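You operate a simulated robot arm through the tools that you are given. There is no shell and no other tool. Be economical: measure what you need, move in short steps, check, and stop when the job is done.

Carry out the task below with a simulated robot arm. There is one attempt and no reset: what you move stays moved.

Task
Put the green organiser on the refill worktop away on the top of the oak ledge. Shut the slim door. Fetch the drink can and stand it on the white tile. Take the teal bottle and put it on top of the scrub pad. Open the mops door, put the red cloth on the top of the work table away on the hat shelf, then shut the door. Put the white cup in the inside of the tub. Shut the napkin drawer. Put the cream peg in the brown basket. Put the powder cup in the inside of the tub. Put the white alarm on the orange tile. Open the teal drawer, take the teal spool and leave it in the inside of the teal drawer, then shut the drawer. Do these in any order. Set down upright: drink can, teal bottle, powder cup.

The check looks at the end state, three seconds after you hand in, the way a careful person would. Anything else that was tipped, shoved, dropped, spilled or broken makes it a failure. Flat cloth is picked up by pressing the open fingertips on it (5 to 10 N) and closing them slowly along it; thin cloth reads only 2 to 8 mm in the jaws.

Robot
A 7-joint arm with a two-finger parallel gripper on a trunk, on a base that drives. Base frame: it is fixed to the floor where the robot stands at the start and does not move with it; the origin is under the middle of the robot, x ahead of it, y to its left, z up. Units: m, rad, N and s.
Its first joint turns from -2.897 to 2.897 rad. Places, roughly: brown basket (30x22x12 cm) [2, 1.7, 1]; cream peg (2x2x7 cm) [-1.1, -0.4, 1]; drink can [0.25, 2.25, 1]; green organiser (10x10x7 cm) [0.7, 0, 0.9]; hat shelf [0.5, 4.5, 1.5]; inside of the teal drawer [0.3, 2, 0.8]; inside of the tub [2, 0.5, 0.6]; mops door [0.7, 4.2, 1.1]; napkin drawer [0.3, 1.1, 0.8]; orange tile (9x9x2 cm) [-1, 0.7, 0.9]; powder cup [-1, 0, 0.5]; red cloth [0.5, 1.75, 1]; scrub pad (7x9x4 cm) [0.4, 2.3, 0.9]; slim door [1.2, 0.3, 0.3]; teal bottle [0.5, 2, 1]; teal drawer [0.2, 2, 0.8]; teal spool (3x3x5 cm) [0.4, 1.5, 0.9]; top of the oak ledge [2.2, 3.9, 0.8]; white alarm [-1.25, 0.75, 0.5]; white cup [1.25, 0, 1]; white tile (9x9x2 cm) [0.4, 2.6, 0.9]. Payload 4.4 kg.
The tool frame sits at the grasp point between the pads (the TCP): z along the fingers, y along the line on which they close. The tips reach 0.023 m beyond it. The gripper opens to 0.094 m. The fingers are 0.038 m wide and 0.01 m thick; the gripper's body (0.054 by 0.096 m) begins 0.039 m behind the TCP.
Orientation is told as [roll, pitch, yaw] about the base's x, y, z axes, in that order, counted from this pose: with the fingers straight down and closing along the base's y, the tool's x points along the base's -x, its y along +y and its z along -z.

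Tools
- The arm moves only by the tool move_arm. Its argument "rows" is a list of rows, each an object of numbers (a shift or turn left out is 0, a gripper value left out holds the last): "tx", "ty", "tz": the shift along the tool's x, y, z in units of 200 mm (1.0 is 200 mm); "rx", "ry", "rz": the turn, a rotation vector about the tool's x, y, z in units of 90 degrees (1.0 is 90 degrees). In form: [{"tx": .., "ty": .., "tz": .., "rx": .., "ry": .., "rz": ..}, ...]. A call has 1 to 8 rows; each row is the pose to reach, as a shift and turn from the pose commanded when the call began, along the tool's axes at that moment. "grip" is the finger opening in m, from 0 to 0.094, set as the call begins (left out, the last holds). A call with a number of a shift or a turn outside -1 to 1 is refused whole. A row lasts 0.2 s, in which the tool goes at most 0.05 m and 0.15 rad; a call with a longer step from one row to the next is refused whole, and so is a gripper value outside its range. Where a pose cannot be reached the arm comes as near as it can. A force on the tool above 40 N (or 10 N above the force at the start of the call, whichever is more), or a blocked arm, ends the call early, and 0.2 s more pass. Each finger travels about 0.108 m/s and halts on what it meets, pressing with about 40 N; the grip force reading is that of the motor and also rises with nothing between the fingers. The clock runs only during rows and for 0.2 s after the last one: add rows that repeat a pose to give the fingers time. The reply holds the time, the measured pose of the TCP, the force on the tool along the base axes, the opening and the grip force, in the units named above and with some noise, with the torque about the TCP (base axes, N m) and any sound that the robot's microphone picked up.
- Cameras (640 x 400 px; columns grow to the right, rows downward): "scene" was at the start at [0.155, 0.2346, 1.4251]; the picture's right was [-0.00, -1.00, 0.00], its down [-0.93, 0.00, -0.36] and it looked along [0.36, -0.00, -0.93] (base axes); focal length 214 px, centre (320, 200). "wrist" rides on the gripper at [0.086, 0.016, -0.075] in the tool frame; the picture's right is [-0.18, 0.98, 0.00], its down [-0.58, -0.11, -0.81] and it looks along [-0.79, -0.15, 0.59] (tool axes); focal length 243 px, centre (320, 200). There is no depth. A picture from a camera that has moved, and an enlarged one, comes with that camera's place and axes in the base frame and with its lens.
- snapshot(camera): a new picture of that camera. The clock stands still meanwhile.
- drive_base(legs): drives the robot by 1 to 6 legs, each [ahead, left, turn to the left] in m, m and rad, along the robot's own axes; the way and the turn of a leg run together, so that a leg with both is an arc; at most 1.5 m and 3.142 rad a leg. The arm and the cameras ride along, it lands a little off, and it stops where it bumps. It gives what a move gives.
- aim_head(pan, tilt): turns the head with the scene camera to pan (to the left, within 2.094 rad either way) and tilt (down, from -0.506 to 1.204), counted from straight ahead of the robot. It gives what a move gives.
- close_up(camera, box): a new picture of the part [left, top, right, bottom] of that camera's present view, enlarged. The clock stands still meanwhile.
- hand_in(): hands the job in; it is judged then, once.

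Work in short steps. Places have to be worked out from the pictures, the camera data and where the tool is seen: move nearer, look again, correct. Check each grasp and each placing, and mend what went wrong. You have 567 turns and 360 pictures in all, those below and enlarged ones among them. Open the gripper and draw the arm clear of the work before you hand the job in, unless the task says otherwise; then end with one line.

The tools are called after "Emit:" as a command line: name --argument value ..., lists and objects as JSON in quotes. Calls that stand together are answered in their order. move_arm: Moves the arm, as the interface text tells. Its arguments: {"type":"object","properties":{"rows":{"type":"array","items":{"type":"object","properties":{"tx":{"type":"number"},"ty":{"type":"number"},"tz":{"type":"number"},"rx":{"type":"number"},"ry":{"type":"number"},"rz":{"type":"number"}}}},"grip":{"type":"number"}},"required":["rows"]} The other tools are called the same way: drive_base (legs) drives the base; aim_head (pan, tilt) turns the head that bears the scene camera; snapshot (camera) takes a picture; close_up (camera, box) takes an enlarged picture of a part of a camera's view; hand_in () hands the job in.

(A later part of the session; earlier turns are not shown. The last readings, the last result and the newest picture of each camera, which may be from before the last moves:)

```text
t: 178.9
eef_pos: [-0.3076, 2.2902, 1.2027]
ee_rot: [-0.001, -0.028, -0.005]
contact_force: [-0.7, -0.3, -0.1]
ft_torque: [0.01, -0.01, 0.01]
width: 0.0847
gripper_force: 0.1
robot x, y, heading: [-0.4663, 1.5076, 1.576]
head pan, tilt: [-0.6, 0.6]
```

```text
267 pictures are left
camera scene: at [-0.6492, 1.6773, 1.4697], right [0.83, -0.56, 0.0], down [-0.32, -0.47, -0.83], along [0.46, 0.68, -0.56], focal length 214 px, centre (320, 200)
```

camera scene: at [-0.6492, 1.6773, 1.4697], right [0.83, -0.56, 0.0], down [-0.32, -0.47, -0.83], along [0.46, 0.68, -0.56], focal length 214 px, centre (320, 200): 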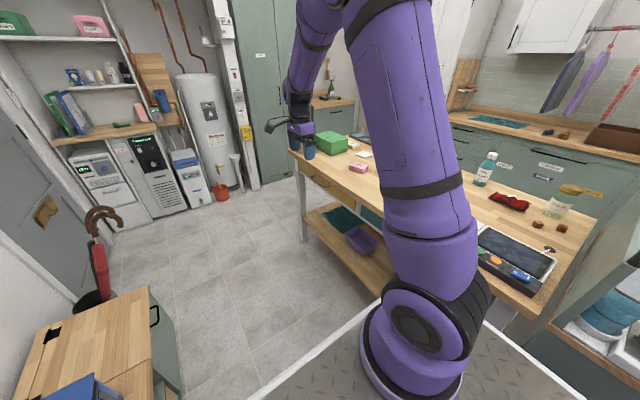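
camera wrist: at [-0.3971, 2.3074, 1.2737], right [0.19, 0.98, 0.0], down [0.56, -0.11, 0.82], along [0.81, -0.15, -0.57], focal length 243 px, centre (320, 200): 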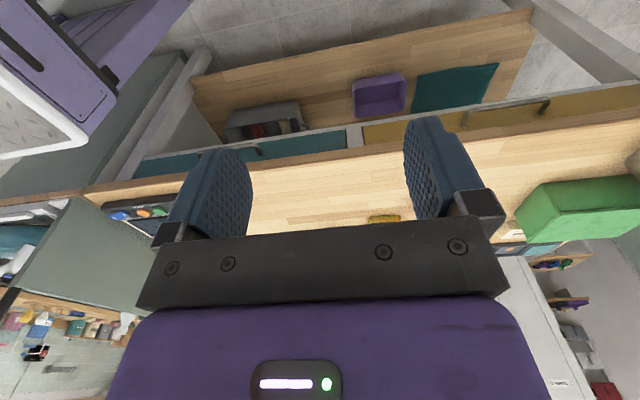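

Emit:
move_arm --rows '[{"tx": -0.2, "ry": 0.018}, {"tx": -0.4, "ry": 0.018}, {"tx": -0.6, "ry": 0.018}, {"tx": -0.8, "ry": 0.018}, {"tx": -1.0, "ry": 0.018}, {"tx": -1.0, "ry": 0.018}]'

Emit:
snapshot --camera "wrist"

Emit:
snapshot --camera "scene"

```text
t: 180.3
eef_pos: [-0.1055, 2.2915, 1.2063]
ee_rot: [-0.003, 0.001, -0.002]
contact_force: [0.3, -0.8, -0.1]
ft_torque: [0.02, 0.01, -0.01]
width: 0.0851
gripper_force: 0.1
robot x, y, heading: [-0.4613, 1.5063, 1.575]
head pan, tilt: [-0.6, 0.6]
```

```text
266 pictures are left
camera wrist: at [-0.1943, 2.3087, 1.2804], right [0.19, 0.98, 0.0], down [0.58, -0.11, 0.81], along [0.79, -0.15, -0.59], focal length 243 px, centre (320, 200)
```

wrist: 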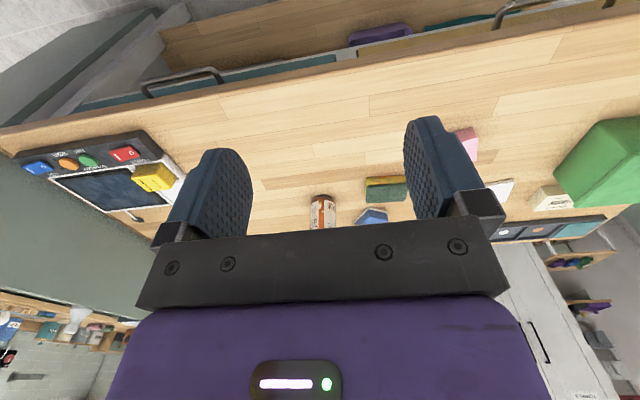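

```text
265 pictures are left
camera scene: at [-0.6493, 1.6772, 1.4697], right [0.83, -0.56, 0.0], down [-0.32, -0.47, -0.83], along [0.46, 0.68, -0.56], focal length 214 px, centre (320, 200)
```

scene: 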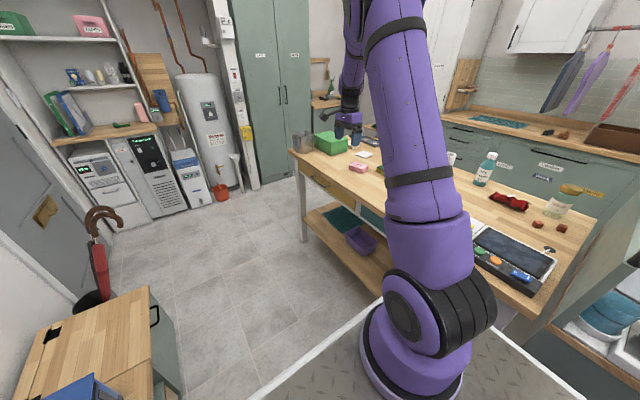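

Emit:
move_arm --rows '[{"tx": -0.2}, {"tx": -0.4}, {"tx": -0.6}, {"tx": -0.8}, {"tx": -0.8}]'

Emit:
close_up --camera "wrist" --box '[220, 40, 540, 240]'

Emit:
snapshot --camera "wrist"

```text
t: 181.5
eef_pos: [0.0536, 2.2902, 1.2077]
ee_rot: [-0.004, 0.0, -0.003]
contact_force: [-0.4, -0.9, 0.6]
ft_torque: [0.02, -0.04, 0.0]
width: 0.0848
gripper_force: 0.0
robot x, y, heading: [-0.4612, 1.5069, 1.579]
head pan, tilt: [-0.6, 0.6]
```

```text
2.00 times, centred on (380, 140) of wrist
camera zoom: at [-0.0347, 2.3074, 1.2831], right [0.19, 0.98, 0.0], down [0.58, -0.11, 0.81], along [0.79, -0.15, -0.59], focal length 485 px, centre (200, 320)
```

zoom: 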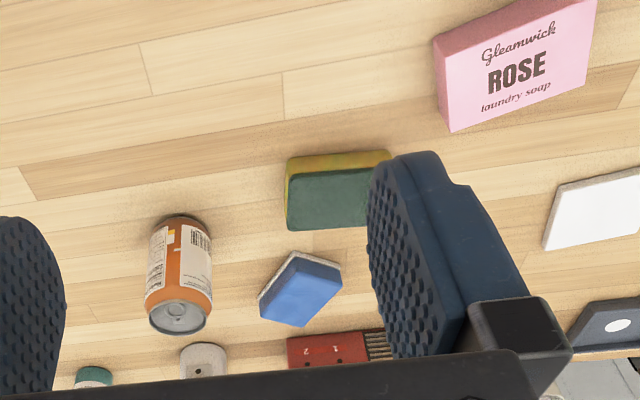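

```text
263 pictures are left
camera wrist: at [-0.0347, 2.3074, 1.2831], right [0.19, 0.98, 0.0], down [0.58, -0.11, 0.81], along [0.79, -0.15, -0.59], focal length 243 px, centre (320, 200)
```

wrist: 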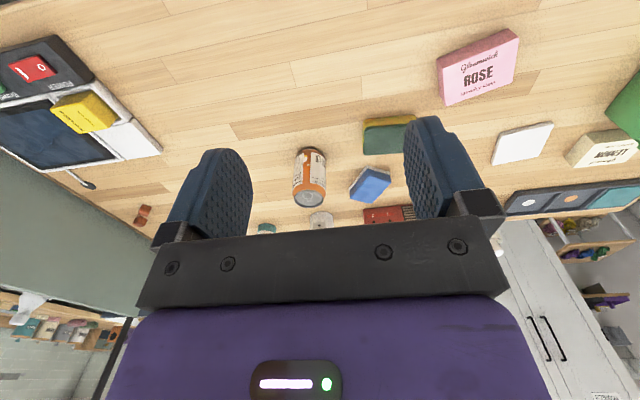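

Orange drink can identified. Two pad candidates (green/yellow and blue/white); I move closer to inspect them.

Emit:
move_arm --rows '[{"tx": -0.2, "ty": -0.1}, {"tx": -0.4, "ty": -0.2}, {"tx": -0.5, "ty": -0.3}, {"tx": -0.5, "ty": -0.3}]' --grip 0.094

Emit:
close_up --camera "wrist" --box '[240, 20, 500, 220]'

```text
t: 182.5
eef_pos: [0.1548, 2.2312, 1.2062]
ee_rot: [-0.003, 0.0, -0.002]
contact_force: [0.2, -0.3, -0.2]
ft_torque: [-0.01, 0.02, 0.0]
width: 0.0943
gripper_force: 0.1
robot x, y, heading: [-0.4634, 1.5059, 1.577]
head pan, tilt: [-0.6, 0.6]
```

```text
2.00 times, centred on (370, 120) of wrist
camera zoom: at [0.066, 2.2481, 1.2803], right [0.19, 0.98, 0.0], down [0.58, -0.11, 0.81], along [0.79, -0.15, -0.59], focal length 485 px, centre (220, 360)
```

zoom: 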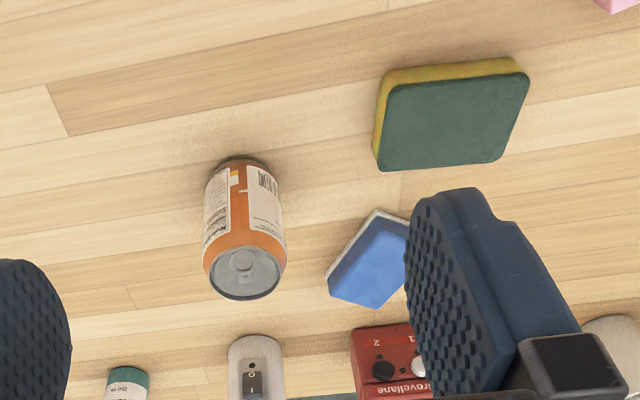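

By position ([0.4,2.3] vs my measured (0.41,2.315)) the blue/white block is the scrub pad; the green/yellow one is elsewhere. I drive forward 0.6 so can, tile and pad are all in reach.

Emit:
drive_base --legs '[[0.6, 0, 0], [0, -0.06, 0]]'

Emit:
move_arm --rows '[{"ty": -0.2}, {"ty": -0.4}, {"ty": -0.6}, {"ty": -0.8}, {"ty": -1.0}]'

Emit:
move_arm --rows '[{"ty": -0.2}, {"ty": -0.4}, {"ty": -0.6}, {"ty": -0.8}, {"ty": -1.0}]'

Emit:
snapshot --camera "wrist"

Emit:
snapshot --camera "scene"

```text
t: 186.5
eef_pos: [0.2106, 2.8324, 1.2064]
ee_rot: [-0.004, -0.002, -0.001]
contact_force: [-0.5, 0.7, 0.3]
ft_torque: [0.03, 0.02, 0.01]
width: 0.0941
gripper_force: 0.0
robot x, y, heading: [-0.4054, 2.1065, 1.576]
head pan, tilt: [-0.6, 0.6]
```

```text
t: 187.7
eef_pos: [0.2098, 2.6303, 1.2068]
ee_rot: [-0.002, 0.0, 0.0]
contact_force: [0.4, 0.2, -0.6]
ft_torque: [-0.02, 0.0, -0.02]
width: 0.0942
gripper_force: 0.0
robot x, y, heading: [-0.4056, 2.1048, 1.579]
head pan, tilt: [-0.6, 0.6]
```

```text
t: 188.9
eef_pos: [0.2134, 2.433, 1.2054]
ee_rot: [-0.004, -0.001, 0.001]
contact_force: [-0.3, 0.7, -0.1]
ft_torque: [-0.04, -0.02, -0.03]
width: 0.094
gripper_force: 0.0
robot x, y, heading: [-0.4053, 2.1102, 1.577]
head pan, tilt: [-0.6, 0.6]
```

```text
261 pictures are left
camera wrist: at [0.1246, 2.4506, 1.2805], right [0.18, 0.98, 0.0], down [0.58, -0.11, 0.81], along [0.79, -0.15, -0.59], focal length 243 px, centre (320, 200)
```

wrist: 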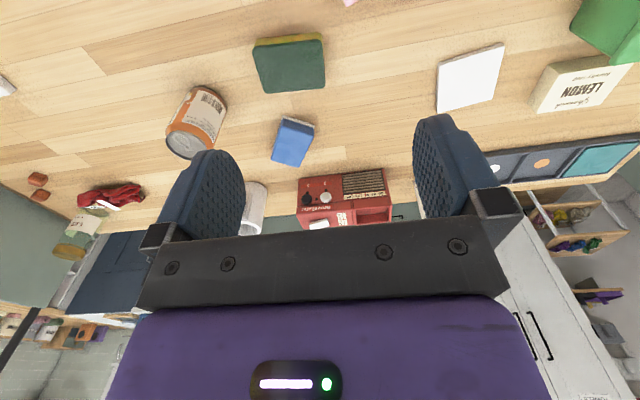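

```text
260 pictures are left
camera scene: at [-0.5925, 2.2782, 1.4697], right [0.83, -0.56, 0.0], down [-0.32, -0.47, -0.82], along [0.46, 0.68, -0.57], focal length 214 px, centre (320, 200)
```

scene: 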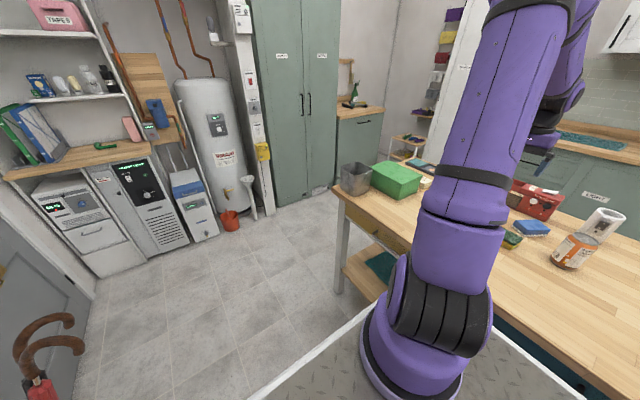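

Emit:
close_up --camera "scene" --box '[480, 160, 640, 280]'

Emit:
close_up --camera "wrist" --box '[140, 20, 520, 240]'

```text
3.33 times, centred on (560, 220) of scene
camera zoom: at [-0.5925, 2.2782, 1.4697], right [0.83, -0.56, 0.0], down [-0.32, -0.47, -0.82], along [0.46, 0.68, -0.57], focal length 715 px, centre (-480, 133)
```

zoom: 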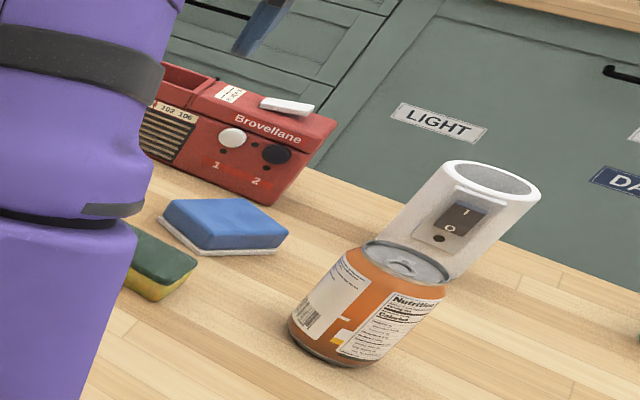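

```text
1.68 times, centred on (330, 130) of wrist
camera zoom: at [0.1246, 2.4506, 1.2805], right [0.18, 0.98, 0.0], down [0.58, -0.11, 0.81], along [0.79, -0.15, -0.59], focal length 409 px, centre (303, 318)
```

zoom: 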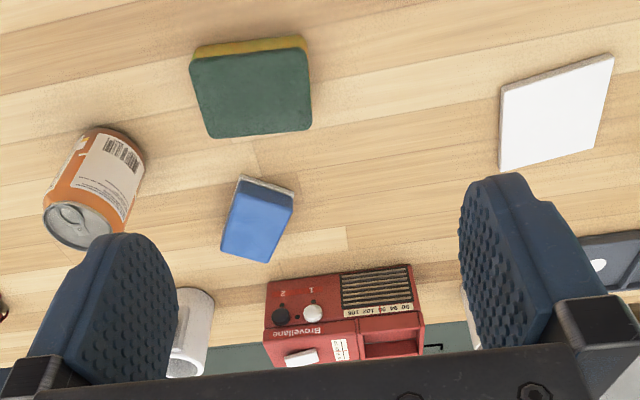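

Now the drink can, roughly at (0.295,2.23). I move nearer for a refined look.

Emit:
move_arm --rows '[{"ty": -0.22}, {"ty": -0.44}, {"ty": -0.66}, {"ty": -0.88, "tx": -0.1}, {"ty": -1.0, "tx": -0.2}, {"ty": -1.0, "tx": -0.2}]'

Emit:
snapshot --camera "wrist"

```text
t: 190.3
eef_pos: [0.2514, 2.2311, 1.2059]
ee_rot: [-0.002, 0.0, 0.0]
contact_force: [0.8, 0.4, 1.1]
ft_torque: [0.0, 0.0, 0.0]
width: 0.0941
gripper_force: 0.1
robot x, y, heading: [-0.4044, 2.1067, 1.576]
head pan, tilt: [-0.6, 0.6]
```

```text
257 pictures are left
camera wrist: at [0.163, 2.2474, 1.2808], right [0.18, 0.98, 0.0], down [0.58, -0.11, 0.81], along [0.79, -0.15, -0.59], focal length 243 px, centre (320, 200)
```

wrist: 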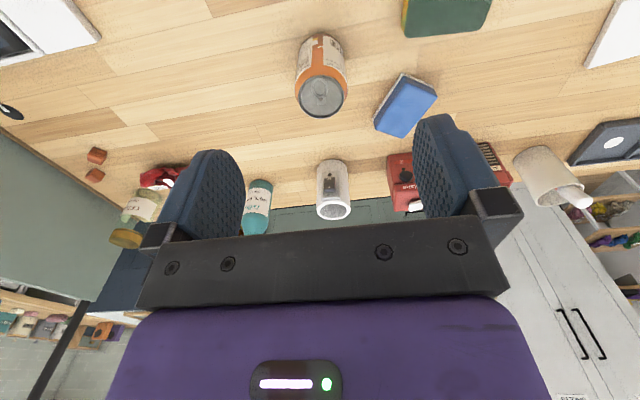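

Emit:
move_arm --rows '[{"tx": -0.15, "ty": -0.04}, {"tx": -0.305, "ty": -0.04, "tz": 0.1}, {"tx": -0.305, "ty": -0.04, "tz": 0.3}, {"tx": -0.305, "ty": -0.04, "tz": 0.5}, {"tx": -0.305, "ty": -0.04, "tz": 0.6}, {"tx": -0.305, "ty": -0.04, "tz": 0.6}]'

Emit:
snapshot --camera "wrist"

Emit:
close_up --camera "scene" --box '[480, 160, 640, 280]'

```text
t: 191.7
eef_pos: [0.3109, 2.2233, 1.0876]
ee_rot: [-0.001, -0.001, -0.002]
contact_force: [0.9, -0.1, 0.7]
ft_torque: [-0.01, 0.01, 0.0]
width: 0.094
gripper_force: 0.1
robot x, y, heading: [-0.4078, 2.103, 1.575]
head pan, tilt: [-0.6, 0.6]
```

```text
256 pictures are left
camera wrist: at [0.2225, 2.2401, 1.1623], right [0.18, 0.98, 0.0], down [0.58, -0.11, 0.81], along [0.79, -0.15, -0.59], focal length 243 px, centre (320, 200)
```

wrist: 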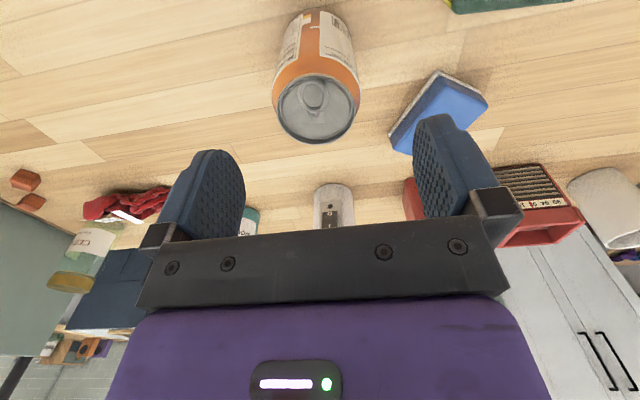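

```text
3.33 times, centred on (560, 220) of scene
camera zoom: at [-0.5924, 2.2778, 1.4697], right [0.83, -0.56, 0.0], down [-0.32, -0.47, -0.83], along [0.46, 0.68, -0.56], focal length 715 px, centre (-480, 133)
```

zoom: 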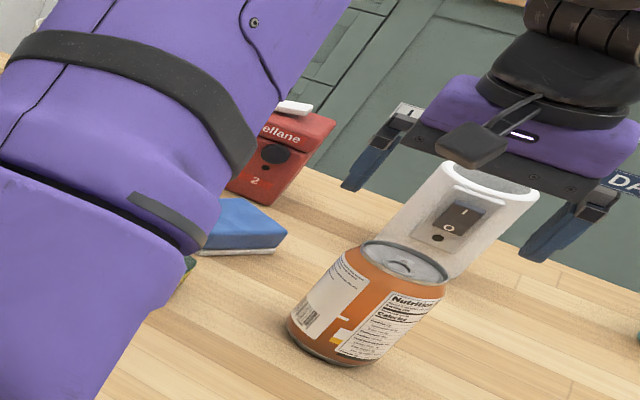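

Refined: can at (0.329,2.219), top ≈1.0. Descend and grip.

Emit:
move_arm --rows '[{"tx": -0.09, "ty": -0.02}, {"tx": -0.09, "ty": -0.02, "tz": 0.15}, {"tx": -0.09, "ty": -0.02, "tz": 0.3}, {"tx": -0.09, "ty": -0.02, "tz": 0.45}, {"tx": -0.09, "ty": -0.02, "tz": 0.55}, {"tx": -0.09, "ty": -0.02, "tz": 0.61}, {"tx": -0.09, "ty": -0.02, "tz": 0.61}]'

Emit:
snapshot --camera "wrist"

```text
t: 193.1
eef_pos: [0.3302, 2.219, 0.9768]
ee_rot: [0.0, -0.009, -0.001]
contact_force: [-8.8, 2.5, 22.6]
ft_torque: [0.15, 0.16, 0.05]
width: 0.0938
gripper_force: 0.1
robot x, y, heading: [-0.4064, 2.1069, 1.575]
head pan, tilt: [-0.6, 0.6]
stopped in row 6: the force on the tool passed its limit at 60 N (the readings are from after the stop); the commanded pose is now the measured one
```

```text
254 pictures are left
camera wrist: at [0.2413, 2.2354, 1.05], right [0.19, 0.98, 0.0], down [0.57, -0.11, 0.81], along [0.8, -0.15, -0.58], focal length 243 px, centre (320, 200)
```

wrist: 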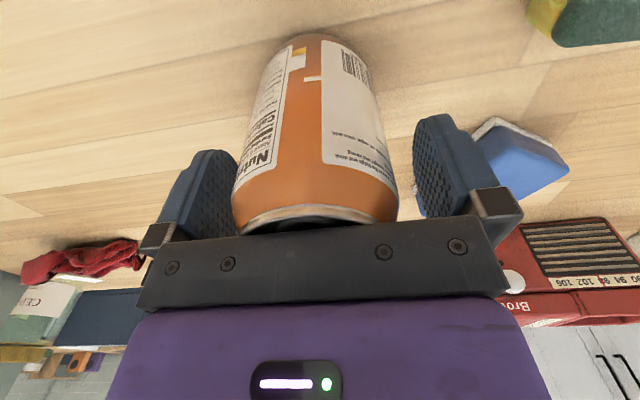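

The palm touched the can's lid (top ≈1.016). I raise 15 mm and close.

Emit:
move_arm --rows '[{"tz": -0.08}, {"tz": -0.08}]'

Emit:
move_arm --rows '[{}, {}, {}]' --grip 0.056

Emit:
snapshot --camera "wrist"

```text
t: 193.7
eef_pos: [0.3294, 2.2179, 0.9895]
ee_rot: [-0.004, -0.007, 0.0]
contact_force: [-0.3, 0.0, 0.7]
ft_torque: [0.0, -0.03, -0.01]
width: 0.094
gripper_force: 0.1
robot x, y, heading: [-0.4068, 2.1102, 1.575]
head pan, tilt: [-0.6, 0.6]
```

```text
t: 194.5
eef_pos: [0.3307, 2.2194, 0.9892]
ee_rot: [-0.004, -0.008, -0.002]
contact_force: [-0.1, -1.1, -0.1]
ft_torque: [-0.07, -0.01, -0.02]
width: 0.0652
gripper_force: 39.8
robot x, y, heading: [-0.4056, 2.1056, 1.58]
head pan, tilt: [-0.6, 0.6]
```

```text
253 pictures are left
camera wrist: at [0.2417, 2.2355, 1.0643], right [0.18, 0.98, 0.0], down [0.58, -0.11, 0.81], along [0.8, -0.15, -0.59], focal length 243 px, centre (320, 200)
```

wrist: 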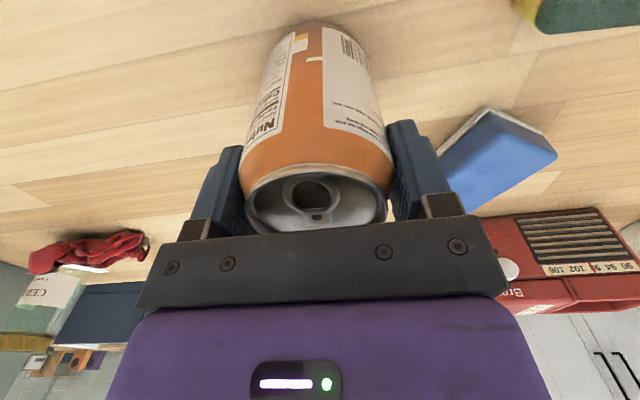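

Can gripped. Lift and carry toward the tile.

Emit:
move_arm --rows '[{"tz": -0.1}, {"tz": -0.25}, {"tz": -0.45}, {"tz": -0.65}, {"tz": -0.8}, {"tz": -0.8}]'

Emit:
move_arm --rows '[{"ty": 0.1}, {"ty": 0.25}, {"ty": 0.43}, {"ty": 0.63}, {"ty": 0.83}, {"ty": 1.0}]'

Emit:
move_arm --rows '[{"ty": 0.15}, {"ty": 0.33}, {"ty": 0.5}, {"ty": 0.6}, {"ty": 0.6}]'

Emit:
snapshot --camera "wrist"

Emit:
snapshot --camera "scene"

```text
t: 195.9
eef_pos: [0.3284, 2.2179, 1.1496]
ee_rot: [-0.005, -0.008, 0.0]
contact_force: [0.2, -0.3, -3.1]
ft_torque: [0.0, -0.05, -0.02]
width: 0.0655
gripper_force: 39.7
robot x, y, heading: [-0.4105, 2.1023, 1.576]
head pan, tilt: [-0.6, 0.6]
```

```text
t: 197.3
eef_pos: [0.3287, 2.4191, 1.1518]
ee_rot: [-0.004, -0.005, -0.003]
contact_force: [0.8, -1.2, -2.5]
ft_torque: [0.03, -0.01, 0.03]
width: 0.0652
gripper_force: 40.1
robot x, y, heading: [-0.4039, 2.1094, 1.578]
head pan, tilt: [-0.6, 0.6]
```

```text
t: 198.5
eef_pos: [0.3281, 2.5399, 1.1489]
ee_rot: [-0.003, -0.006, -0.002]
contact_force: [0.1, -0.6, -3.7]
ft_torque: [0.0, 0.0, 0.03]
width: 0.0652
gripper_force: 39.6
robot x, y, heading: [-0.4063, 2.108, 1.58]
head pan, tilt: [-0.6, 0.6]
```

```text
252 pictures are left
camera wrist: at [0.2391, 2.5577, 1.2235], right [0.18, 0.98, 0.0], down [0.58, -0.11, 0.81], along [0.8, -0.15, -0.59], focal length 243 px, centre (320, 200)
```

wrist: 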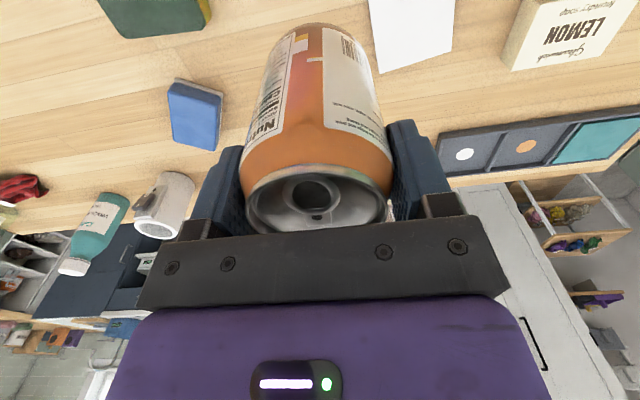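

```text
251 pictures are left
camera scene: at [-0.5923, 2.2778, 1.4697], right [0.83, -0.56, 0.0], down [-0.32, -0.47, -0.82], along [0.46, 0.68, -0.57], focal length 214 px, centre (320, 200)
```

scene: 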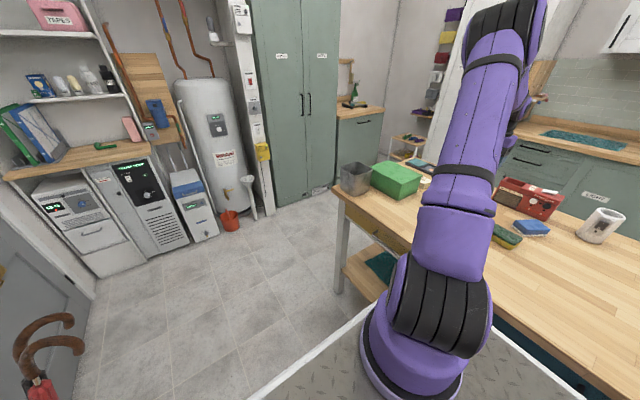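

Tile centre computed at (0.349,2.634). Move over and lower with slow final steps.

Emit:
move_arm --rows '[{"tx": -0.03, "ty": 0.15}, {"tx": -0.07, "ty": 0.32}, {"tx": -0.105, "ty": 0.47}, {"tx": -0.105, "ty": 0.47, "tz": 0.15}, {"tx": -0.105, "ty": 0.47, "tz": 0.3}, {"tx": -0.105, "ty": 0.47, "tz": 0.45}, {"tx": -0.105, "ty": 0.47, "tz": 0.55}, {"tx": -0.105, "ty": 0.47, "tz": 0.6}]'

Emit:
snapshot --camera "wrist"

```text
t: 200.3
eef_pos: [0.3509, 2.6323, 1.0289]
ee_rot: [-0.002, -0.007, 0.001]
contact_force: [-0.3, -0.6, -3.2]
ft_torque: [-0.01, -0.03, -0.01]
width: 0.0653
gripper_force: 40.5
robot x, y, heading: [-0.4067, 2.105, 1.576]
head pan, tilt: [-0.6, 0.6]
```

```text
250 pictures are left
camera wrist: at [0.2626, 2.6494, 1.103], right [0.18, 0.98, 0.0], down [0.58, -0.11, 0.81], along [0.8, -0.15, -0.59], focal length 243 px, centre (320, 200)
```

wrist: 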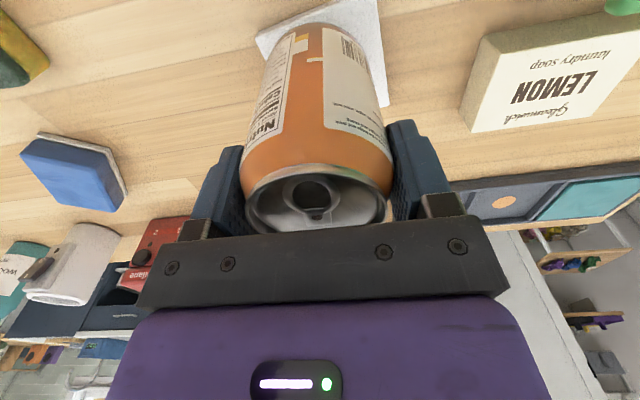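

Well centred over the tile. Lower slowly to contact.

Emit:
move_arm --rows '[{"tz": 0.03}, {"tz": 0.05}, {"tz": 0.07}, {"tz": 0.09}, {"tz": 0.11}, {"tz": 0.13}, {"tz": 0.15}, {"tz": 0.17}]'

```text
t: 202.1
eef_pos: [0.3515, 2.6326, 0.9986]
ee_rot: [0.002, -0.011, 0.0]
contact_force: [2.9, 1.8, 31.2]
ft_torque: [0.25, 0.0, 0.03]
width: 0.0656
gripper_force: 39.9
robot x, y, heading: [-0.4069, 2.1052, 1.577]
head pan, tilt: [-0.6, 0.6]
```

Emit:
move_arm --rows '[{"tz": -0.02}, {"tz": -0.02}]'

Emit:
move_arm --rows '[{}, {}, {}]' --grip 0.094

Emit:
move_arm --rows '[{"tz": -0.1}, {"tz": -0.25}, {"tz": -0.45}, {"tz": -0.65}, {"tz": -0.85}, {"tz": -0.95}]'

Emit:
snapshot --camera "wrist"

```text
t: 202.7
eef_pos: [0.3513, 2.6325, 0.9995]
ee_rot: [-0.004, -0.005, -0.003]
contact_force: [4.5, 1.7, 7.6]
ft_torque: [0.2, -0.54, -0.04]
width: 0.0654
gripper_force: 39.4
robot x, y, heading: [-0.4085, 2.1056, 1.572]
head pan, tilt: [-0.6, 0.6]
```

```text
t: 203.5
eef_pos: [0.3521, 2.6324, 1.0005]
ee_rot: [-0.003, -0.007, -0.001]
contact_force: [-1.2, -0.3, -0.2]
ft_torque: [-0.01, 0.03, 0.01]
width: 0.0941
gripper_force: 0.0
robot x, y, heading: [-0.4071, 2.1069, 1.574]
head pan, tilt: [-0.6, 0.6]
```

```text
t: 204.9
eef_pos: [0.3529, 2.6319, 1.1902]
ee_rot: [-0.006, -0.008, 0.0]
contact_force: [-0.2, -0.1, 0.0]
ft_torque: [-0.03, 0.0, 0.03]
width: 0.0939
gripper_force: 0.1
robot x, y, heading: [-0.4072, 2.1063, 1.577]
head pan, tilt: [-0.6, 0.6]
```

```text
249 pictures are left
camera wrist: at [0.2636, 2.6488, 1.2644], right [0.19, 0.98, 0.0], down [0.58, -0.11, 0.81], along [0.8, -0.15, -0.59], focal length 243 px, centre (320, 200)
```

wrist: 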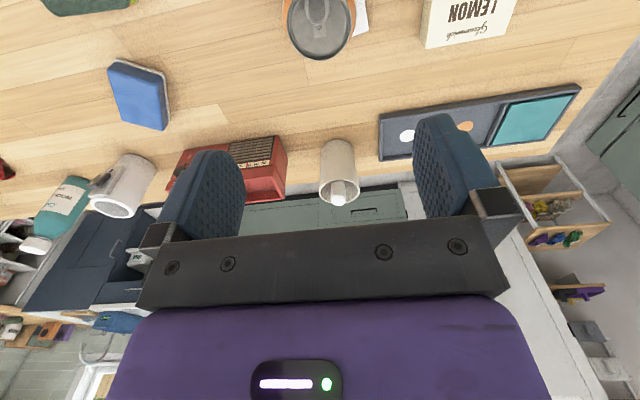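

Can stands on the tile. Now toward the teal bottle: nudge the robot closer and move over.

Emit:
drive_base --legs '[[-0.1, -0.05, 0]]'

Emit:
move_arm --rows '[{"ty": -0.2, "tz": -0.1}, {"ty": -0.4, "tz": -0.2}, {"ty": -0.6, "tz": -0.3}, {"ty": -0.8, "tz": -0.3}, {"ty": -1.0, "tz": -0.3}]'

Emit:
move_arm --rows '[{"ty": -0.2}, {"ty": -0.4}, {"ty": -0.6}, {"ty": -0.8}, {"ty": -1.0}]'

Emit:
snapshot --camera "wrist"

```text
t: 206.1
eef_pos: [0.4012, 2.5356, 1.1911]
ee_rot: [-0.004, -0.008, -0.001]
contact_force: [0.1, -0.8, -0.4]
ft_torque: [0.0, 0.0, -0.01]
width: 0.0939
gripper_force: 0.0
robot x, y, heading: [-0.3549, 2.0093, 1.576]
head pan, tilt: [-0.6, 0.6]
```

```text
t: 207.3
eef_pos: [0.4008, 2.3345, 1.2506]
ee_rot: [-0.001, -0.008, 0.001]
contact_force: [-0.2, 1.0, -0.3]
ft_torque: [-0.05, 0.02, -0.01]
width: 0.0942
gripper_force: 0.1
robot x, y, heading: [-0.3557, 2.0082, 1.579]
head pan, tilt: [-0.6, 0.6]
```

```text
t: 208.5
eef_pos: [0.402, 2.1345, 1.2533]
ee_rot: [-0.002, -0.007, 0.001]
contact_force: [0.0, 0.4, 0.4]
ft_torque: [-0.05, -0.03, 0.02]
width: 0.094
gripper_force: 0.1
robot x, y, heading: [-0.3589, 2.0087, 1.581]
head pan, tilt: [-0.6, 0.6]
```

```text
248 pictures are left
camera wrist: at [0.3137, 2.1515, 1.3273], right [0.18, 0.98, 0.0], down [0.58, -0.11, 0.81], along [0.8, -0.15, -0.59], focal length 243 px, centre (320, 200)
```

wrist: 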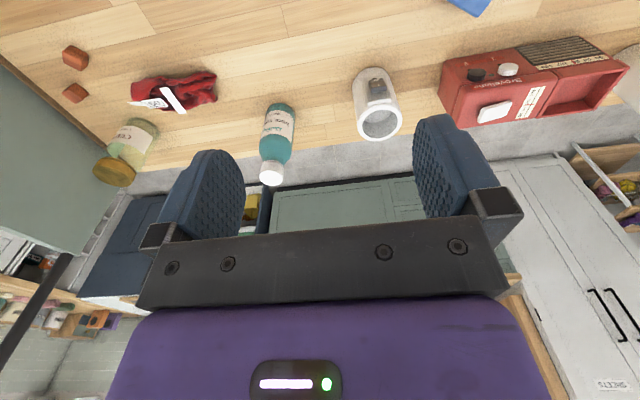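

Teal bottle: base (0.594,2.015), cap top ≈1.06. I move over its cap.

Emit:
move_arm --rows '[{"tx": -0.2, "ty": -0.13}, {"tx": -0.4, "ty": -0.26}, {"tx": -0.6, "ty": -0.39}, {"tx": -0.78, "ty": -0.52}, {"tx": -0.88, "ty": -0.6}, {"tx": -0.88, "ty": -0.6, "tz": 0.2}, {"tx": -0.88, "ty": -0.6, "tz": 0.4}, {"tx": -0.88, "ty": -0.6, "tz": 0.5}]'

Emit:
snapshot --camera "wrist"

Emit:
snapshot --camera "scene"

```text
t: 210.3
eef_pos: [0.5521, 2.0245, 1.1556]
ee_rot: [-0.002, -0.004, -0.002]
contact_force: [0.7, -0.1, -1.4]
ft_torque: [0.04, 0.0, 0.01]
width: 0.094
gripper_force: 0.0
out of reach, approached as far as the arm can: row 4, 5, 6, 7, 8
robot x, y, heading: [-0.3575, 2.0056, 1.577]
head pan, tilt: [-0.6, 0.6]
```

```text
247 pictures are left
camera wrist: at [0.4648, 2.0428, 1.2301], right [0.19, 0.98, 0.0], down [0.58, -0.11, 0.81], along [0.8, -0.15, -0.59], focal length 243 px, centre (320, 200)
```

wrist: 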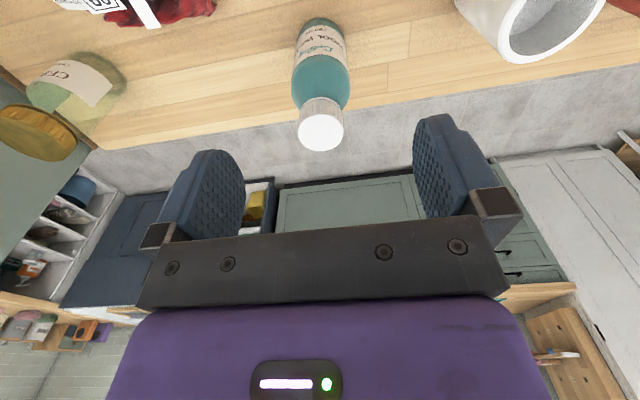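

```text
246 pictures are left
camera scene: at [-0.5417, 2.1786, 1.4698], right [0.83, -0.56, 0.0], down [-0.32, -0.47, -0.83], along [0.46, 0.68, -0.56], focal length 214 px, centre (320, 200)
```

scene: 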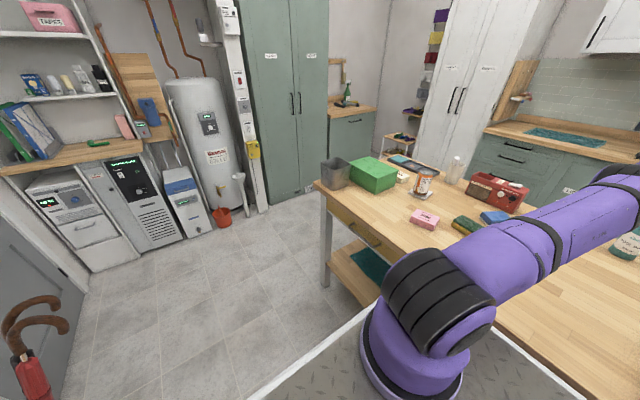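

At the reach limit. Driving back ~0.22 m brings the arm's base abreast of the bottle.

Emit:
drive_base --legs '[[-0.22, 0, 0]]'

Emit:
move_arm --rows '[{"tx": -0.1, "ty": 0.2}, {"tx": -0.2, "ty": 0.4}, {"tx": -0.2, "ty": 0.6}, {"tx": -0.2, "ty": 0.8}, {"tx": -0.2, "ty": 1.0}]'

Emit:
snapshot --camera "wrist"

```text
t: 211.9
eef_pos: [0.555, 1.81, 1.1582]
ee_rot: [-0.002, -0.009, 0.004]
contact_force: [-1.0, 0.1, -0.6]
ft_torque: [-0.01, -0.01, 0.0]
width: 0.0938
gripper_force: 0.1
robot x, y, heading: [-0.3526, 1.7875, 1.582]
head pan, tilt: [-0.6, 0.6]
```

```text
t: 213.2
eef_pos: [0.5796, 2.0088, 1.1562]
ee_rot: [-0.004, -0.011, 0.004]
contact_force: [-0.6, 0.3, -0.5]
ft_torque: [0.06, -0.03, -0.04]
width: 0.0938
gripper_force: 0.1
out of reach, approached as far as the arm can: row 1, 2, 3, 4, 5
robot x, y, heading: [-0.3539, 1.7854, 1.576]
head pan, tilt: [-0.6, 0.6]
```

```text
245 pictures are left
camera wrist: at [0.4915, 2.0258, 1.2294], right [0.18, 0.98, 0.0], down [0.57, -0.11, 0.81], along [0.8, -0.15, -0.58], focal length 243 px, centre (320, 200)
```

wrist: 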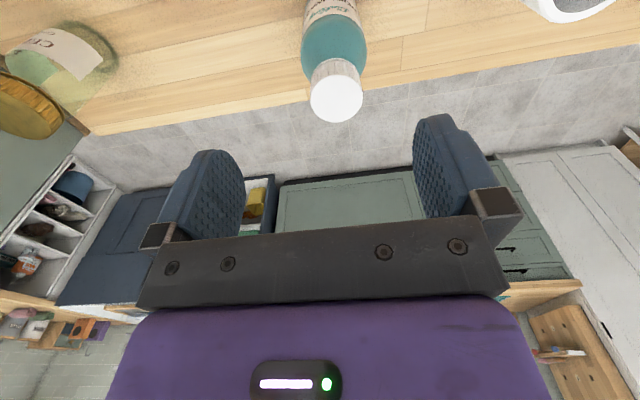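

Emit:
move_arm --rows '[{"tx": -0.03, "ty": 0.06}, {"tx": -0.03, "ty": 0.06, "tz": 0.15}, {"tx": -0.03, "ty": 0.06, "tz": 0.3}, {"tx": -0.03, "ty": 0.06, "tz": 0.42}, {"tx": -0.03, "ty": 0.06, "tz": 0.52}, {"tx": -0.03, "ty": 0.06, "tz": 0.52}]' --grip 0.075

Emit:
snapshot --camera "wrist"

```text
t: 214.6
eef_pos: [0.5926, 2.0219, 1.0518]
ee_rot: [-0.004, -0.006, 0.005]
contact_force: [0.4, 0.3, -0.4]
ft_torque: [0.02, 0.01, 0.03]
width: 0.0749
gripper_force: 0.1
out of reach, approached as far as the arm can: row 1, 4, 5, 6
robot x, y, heading: [-0.3542, 1.787, 1.581]
head pan, tilt: [-0.6, 0.6]
```

```text
244 pictures are left
camera wrist: at [0.505, 2.0383, 1.125], right [0.18, 0.98, 0.0], down [0.58, -0.1, 0.81], along [0.8, -0.15, -0.59], focal length 243 px, centre (320, 200)
```

wrist: 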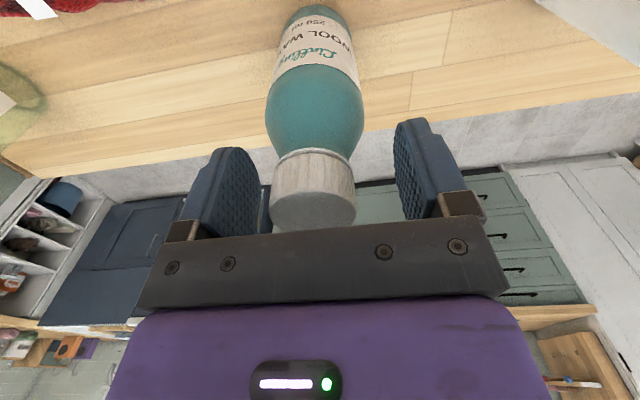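

Cap is centred between the fingers. Close on the cap.

Emit:
move_arm --rows '[{}, {}, {}]' --grip 0.028

Emit:
move_arm --rows '[{"tz": -0.1}, {"tz": -0.2, "tx": 0.05}, {"tz": -0.35, "tx": 0.15}, {"tz": -0.5, "tx": 0.3}, {"tz": -0.65, "tx": 0.45}]'

Emit:
snapshot --camera "wrist"

```text
t: 215.3
eef_pos: [0.594, 2.0216, 1.0506]
ee_rot: [-0.002, -0.006, 0.003]
contact_force: [0.5, -1.9, 3.3]
ft_torque: [-0.21, -0.09, 0.0]
width: 0.0394
gripper_force: 40.5
robot x, y, heading: [-0.3515, 1.7882, 1.579]
head pan, tilt: [-0.6, 0.6]
```

```text
t: 216.6
eef_pos: [0.57, 2.0202, 1.1903]
ee_rot: [-0.004, -0.004, 0.004]
contact_force: [0.8, 0.4, -3.9]
ft_torque: [-0.02, 0.03, 0.0]
width: 0.0376
gripper_force: 40.3
out of reach, approached as far as the arm can: row 2, 3, 4, 5
robot x, y, heading: [-0.3558, 1.7903, 1.58]
head pan, tilt: [-0.6, 0.6]
```

```text
243 pictures are left
camera wrist: at [0.4813, 2.0375, 1.2654], right [0.18, 0.98, 0.0], down [0.58, -0.1, 0.81], along [0.8, -0.15, -0.59], focal length 243 px, centre (320, 200)
```

wrist: 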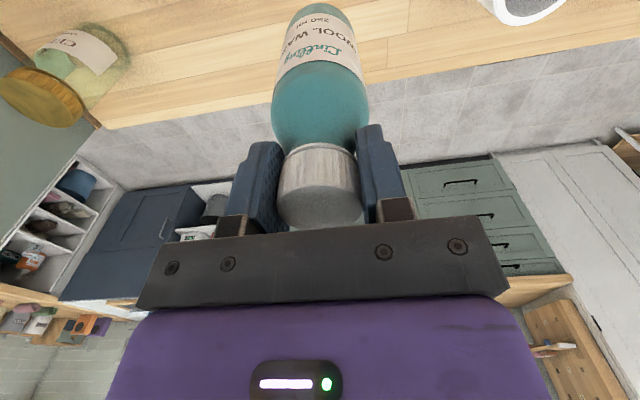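

Bottle lifted. Retract to x≈0.40 higher, then drive ahead 0.3 toward the pad.

Emit:
move_arm --rows '[{"tx": 0.15, "tz": -0.1}, {"tx": 0.3, "tz": -0.2}, {"tx": 0.45, "tz": -0.3}, {"tx": 0.62, "tz": -0.3}, {"tx": 0.8, "tz": -0.3}, {"tx": 0.85, "tz": -0.3}]'

Emit:
drive_base --legs '[[0.2, 0, 0]]'

Emit:
snapshot --camera "wrist"

Emit:
snapshot --camera "scene"

```text
t: 217.9
eef_pos: [0.5358, 2.0209, 1.2971]
ee_rot: [-0.003, -0.006, 0.004]
contact_force: [0.6, 0.1, -2.7]
ft_torque: [-0.01, -0.02, 0.01]
width: 0.0372
gripper_force: 40.2
out of reach, approached as far as the arm can: row 1, 2, 3, 4, 5, 6
robot x, y, heading: [-0.3576, 1.7893, 1.581]
head pan, tilt: [-0.6, 0.6]
```

```text
t: 219.6
eef_pos: [0.5353, 2.2232, 1.297]
ee_rot: [-0.004, -0.006, 0.004]
contact_force: [-0.2, -0.3, -3.5]
ft_torque: [0.01, -0.03, 0.0]
width: 0.0373
gripper_force: 39.8
robot x, y, heading: [-0.3563, 1.9899, 1.579]
head pan, tilt: [-0.6, 0.6]
```

```text
242 pictures are left
camera wrist: at [0.4456, 2.2402, 1.3699], right [0.18, 0.98, 0.0], down [0.58, -0.1, 0.81], along [0.8, -0.15, -0.59], focal length 243 px, centre (320, 200)
```

wrist: 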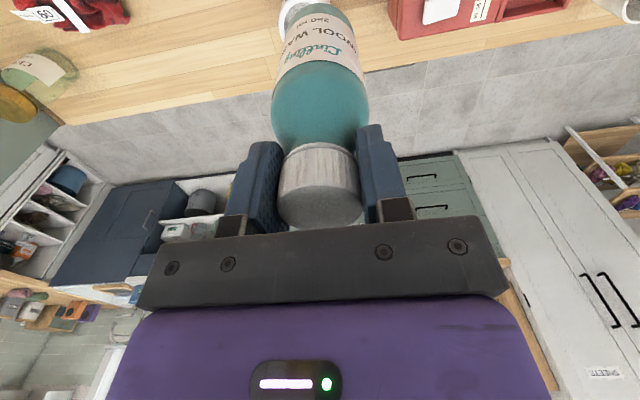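

```text
241 pictures are left
camera scene: at [-0.5425, 2.1627, 1.4697], right [0.83, -0.56, 0.0], down [-0.32, -0.47, -0.82], along [0.46, 0.68, -0.57], focal length 214 px, centre (320, 200)
```

scene: 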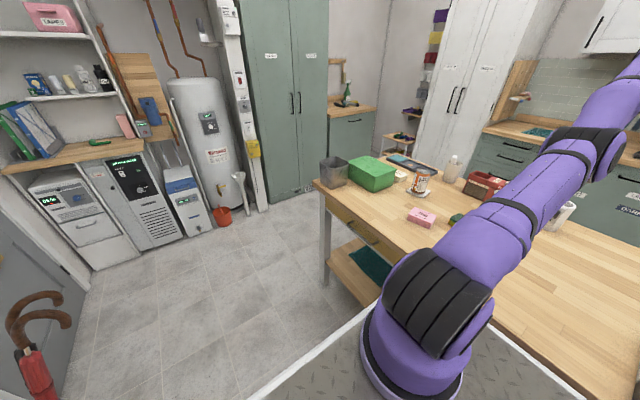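

Emit:
move_arm --rows '[{}, {}, {}, {}]'

```text
t: 220.6
eef_pos: [0.5351, 2.2242, 1.2953]
ee_rot: [-0.004, -0.007, 0.004]
contact_force: [-0.3, 0.7, -3.4]
ft_torque: [-0.03, 0.03, 0.04]
width: 0.0373
gripper_force: 40.2
robot x, y, heading: [-0.3546, 1.9931, 1.584]
head pan, tilt: [-0.6, 0.6]
```

Emit:
move_arm --rows '[{"tx": 0.15}, {"tx": 0.3}, {"tx": 0.45}, {"tx": 0.6}, {"tx": 0.6}]'

```text
t: 221.8
eef_pos: [0.5209, 2.2237, 1.3289]
ee_rot: [-0.004, -0.004, 0.003]
contact_force: [-0.2, 0.3, -3.4]
ft_torque: [-0.01, 0.01, -0.01]
width: 0.0373
gripper_force: 39.7
out of reach, approached as far as the arm can: row 1, 2, 3, 4, 5
robot x, y, heading: [-0.355, 1.9891, 1.578]
head pan, tilt: [-0.6, 0.6]
```

The arm is stretched at its limit and slides on its reach sphere. I back up to clear the mug below, then bend the arm by lowering and retracting.

Emit:
drive_base --legs '[[-0.22, 0, 0]]'

Emit:
move_arm --rows '[{"tx": 0.1, "tz": 0.2}, {"tx": 0.2, "tz": 0.4}, {"tx": 0.3, "tz": 0.6}, {"tx": 0.4, "tz": 0.75}, {"tx": 0.5, "tz": 0.75}]'

```text
t: 223.5
eef_pos: [0.522, 2.0033, 1.3294]
ee_rot: [-0.003, -0.005, 0.007]
contact_force: [-0.1, -0.3, -2.6]
ft_torque: [0.01, -0.03, 0.03]
width: 0.0371
gripper_force: 40.5
robot x, y, heading: [-0.3515, 1.7686, 1.582]
head pan, tilt: [-0.6, 0.6]
```

```text
t: 224.7
eef_pos: [0.562, 2.0014, 1.2166]
ee_rot: [-0.002, -0.006, 0.006]
contact_force: [0.0, 0.5, -2.7]
ft_torque: [0.03, -0.02, -0.02]
width: 0.0372
gripper_force: 39.8
out of reach, approached as far as the arm can: row 1, 2, 3, 4, 5
robot x, y, heading: [-0.3557, 1.7695, 1.585]
head pan, tilt: [-0.6, 0.6]
```

Emit:
move_arm --rows '[{"tx": 0.2, "tz": 0.05}, {"tx": 0.4, "tz": 0.05}, {"tx": 0.6, "tz": 0.05}, {"tx": 0.8, "tz": 0.05}, {"tx": 0.8, "tz": 0.05}, {"tx": 0.8, "tz": 0.05}, {"tx": 0.8, "tz": 0.05}, {"tx": 0.8, "tz": 0.05}]'

```text
t: 226.5
eef_pos: [0.5535, 2.0019, 1.2501]
ee_rot: [-0.003, -0.005, 0.007]
contact_force: [-0.3, 0.2, -2.4]
ft_torque: [-0.01, 0.03, 0.01]
width: 0.0372
gripper_force: 40.2
out of reach, approached as far as the arm can: row 1, 2, 3, 4, 5, 6, 7, 8
robot x, y, heading: [-0.3541, 1.7655, 1.583]
head pan, tilt: [-0.6, 0.6]
```

Emit:
move_arm --rows '[{"tx": 0.2, "tz": 0.0}, {"tx": 0.4, "tz": 0.0}, {"tx": 0.6, "tz": 0.0}, {"tx": 0.7, "tz": 0.0}, {"tx": 0.7, "tz": 0.0}]'

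```text
t: 227.7
eef_pos: [0.5406, 2.0044, 1.2826]
ee_rot: [-0.005, -0.006, 0.007]
contact_force: [-0.2, -0.5, -3.5]
ft_torque: [-0.02, 0.02, -0.01]
width: 0.0373
gripper_force: 40.0
out of reach, approached as far as the arm can: row 1, 2, 3, 4, 5
robot x, y, heading: [-0.3554, 1.7665, 1.584]
head pan, tilt: [-0.6, 0.6]
```

Stuck in the stretched posture. I try a tilt of the tool (fingers outward) to force the elbow to bend.

Emit:
move_arm --rows '[{"ry": -0.06, "tx": 0.1}, {"ry": -0.12, "tx": 0.2}, {"ry": -0.18, "tx": 0.3}, {"ry": -0.24, "tx": 0.4}, {"ry": -0.24, "tx": 0.5}]'

```text
t: 228.9
eef_pos: [0.5814, 2.0021, 1.3543]
ee_rot: [-0.004, -0.383, 0.006]
contact_force: [0.3, -0.5, -3.3]
ft_torque: [-0.01, 0.11, 0.02]
width: 0.037
gripper_force: 40.1
out of reach, approached as far as the arm can: row 1, 2, 3, 4, 5
robot x, y, heading: [-0.356, 1.7699, 1.584]
head pan, tilt: [-0.6, 0.6]
```

Emit:
aim_head --pan -1.2 --tilt 0.3

Emit:
snapshot --camera "scene"

```text
t: 229.9
eef_pos: [0.5802, 2.0018, 1.354]
ee_rot: [-0.003, -0.382, 0.007]
contact_force: [-0.6, -0.6, -3.5]
ft_torque: [0.01, 0.03, 0.02]
width: 0.0373
gripper_force: 39.9
robot x, y, heading: [-0.3498, 1.7669, 1.584]
head pan, tilt: [-1.201, 0.3]
```

```text
240 pictures are left
camera scene: at [-0.5031, 1.8996, 1.4972], right [0.37, -0.93, 0.0], down [-0.27, -0.11, -0.96], along [0.89, 0.36, -0.3], focal length 214 px, centre (320, 200)
```

scene: 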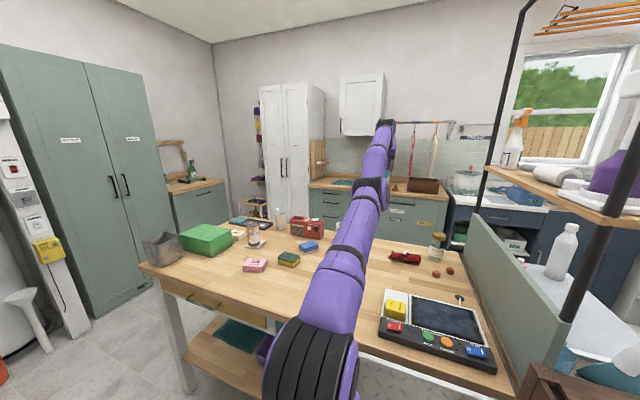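

The arm likely over-extended past the elbow's maximum-reach point. I push outward, then inward, to flip the elbow back.

Emit:
move_arm --rows '[{"tx": -0.2}, {"tx": -0.4}, {"tx": -0.6}, {"tx": -0.8}, {"tx": -1.0}]'

Emit:
move_arm --rows '[{"tx": 0.2}, {"tx": 0.4}, {"tx": 0.6}, {"tx": 0.8}, {"tx": 1.0}, {"tx": 1.0}]'

```text
t: 231.1
eef_pos: [0.5861, 2.0068, 1.3508]
ee_rot: [-0.003, -0.382, 0.008]
contact_force: [-0.4, -0.5, -2.4]
ft_torque: [-0.03, 0.08, 0.03]
width: 0.0369
gripper_force: 39.8
out of reach, approached as far as the arm can: row 1, 2, 3, 4, 5
robot x, y, heading: [-0.3517, 1.7689, 1.582]
head pan, tilt: [-1.201, 0.3]
```

```text
t: 232.5
eef_pos: [0.3951, 2.0078, 1.2759]
ee_rot: [-0.002, -0.384, 0.006]
contact_force: [-0.2, -0.1, -2.9]
ft_torque: [0.02, 0.06, -0.01]
width: 0.037
gripper_force: 40.1
robot x, y, heading: [-0.3529, 1.767, 1.584]
head pan, tilt: [-1.201, 0.3]
```

Escaped. Untilt, then drive ahead 0.3.

Emit:
move_arm --rows '[{"ry": 0.08}, {"ry": 0.16}, {"ry": 0.244}, {"ry": 0.244}]'

Emit:
drive_base --legs '[[0.2, 0, 0]]'

Emit:
snapshot --camera "wrist"

```text
t: 233.5
eef_pos: [0.3941, 2.0092, 1.2764]
ee_rot: [-0.004, 0.001, 0.007]
contact_force: [-1.0, -0.7, -3.1]
ft_torque: [0.02, 0.03, -0.01]
width: 0.0371
gripper_force: 39.9
robot x, y, heading: [-0.3519, 1.767, 1.581]
head pan, tilt: [-1.201, 0.3]
```

```text
t: 235.1
eef_pos: [0.39, 2.2137, 1.2761]
ee_rot: [-0.004, 0.0, 0.01]
contact_force: [-0.1, -0.6, -3.1]
ft_torque: [0.0, 0.02, 0.03]
width: 0.0371
gripper_force: 40.0
robot x, y, heading: [-0.3551, 1.9687, 1.583]
head pan, tilt: [-1.201, 0.3]
```

```text
239 pictures are left
camera wrist: at [0.3022, 2.2303, 1.3507], right [0.17, 0.98, 0.0], down [0.58, -0.1, 0.81], along [0.79, -0.14, -0.59], focal length 243 px, centre (320, 200)
```

wrist: 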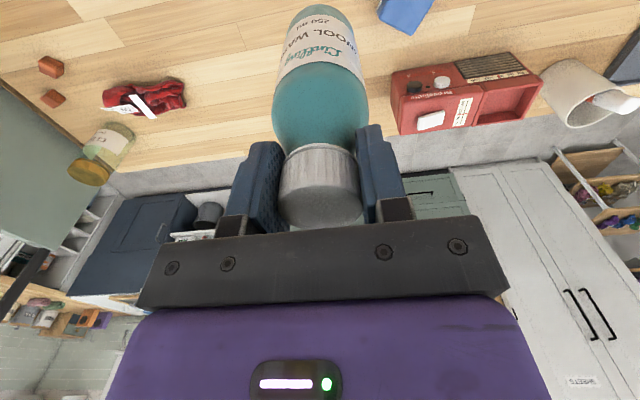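

Emit:
aim_head --pan -1.2 --tilt 0.55

Emit:
snapshot --camera "scene"

```text
t: 235.8
eef_pos: [0.3895, 2.2143, 1.2766]
ee_rot: [-0.003, 0.003, 0.01]
contact_force: [-0.1, -0.5, -2.4]
ft_torque: [0.01, 0.01, 0.01]
width: 0.037
gripper_force: 39.7
robot x, y, heading: [-0.3548, 1.9676, 1.586]
head pan, tilt: [-1.201, 0.55]
```

```text
238 pictures are left
camera scene: at [-0.5099, 2.0994, 1.4743], right [0.38, -0.93, 0.0], down [-0.48, -0.2, -0.85], along [0.79, 0.32, -0.52], focal length 214 px, centre (320, 200)
```

scene: 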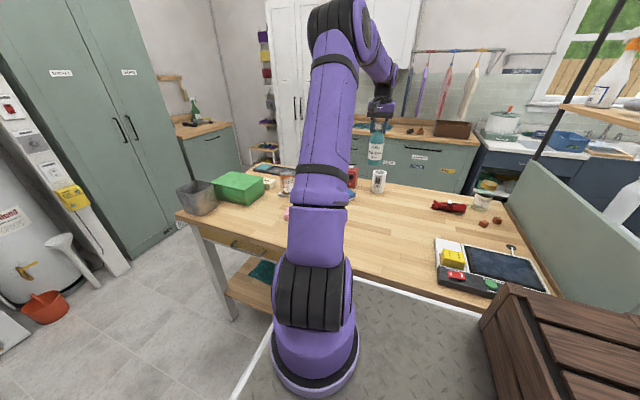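

Emit:
move_arm --rows '[{"tx": 0.2}, {"tx": 0.4}, {"tx": 0.5}, {"tx": 0.5}]'

Emit:
close_up --camera "wrist" --box '[320, 0, 480, 120]'

```text
t: 236.8
eef_pos: [0.2911, 2.2128, 1.2758]
ee_rot: [-0.005, 0.001, 0.01]
contact_force: [0.0, -0.5, -3.0]
ft_torque: [0.02, 0.01, 0.0]
width: 0.0369
gripper_force: 40.2
robot x, y, heading: [-0.3571, 1.971, 1.593]
head pan, tilt: [-1.201, 0.55]
```

```text
3.33 times, centred on (400, 60) of wrist
camera zoom: at [0.2026, 2.2292, 1.3502], right [0.17, 0.98, 0.0], down [0.58, -0.1, 0.81], along [0.79, -0.14, -0.59], focal length 809 px, centre (53, 667)
```

zoom: 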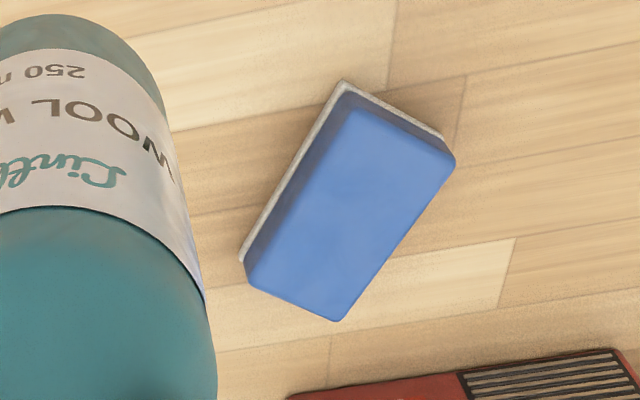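

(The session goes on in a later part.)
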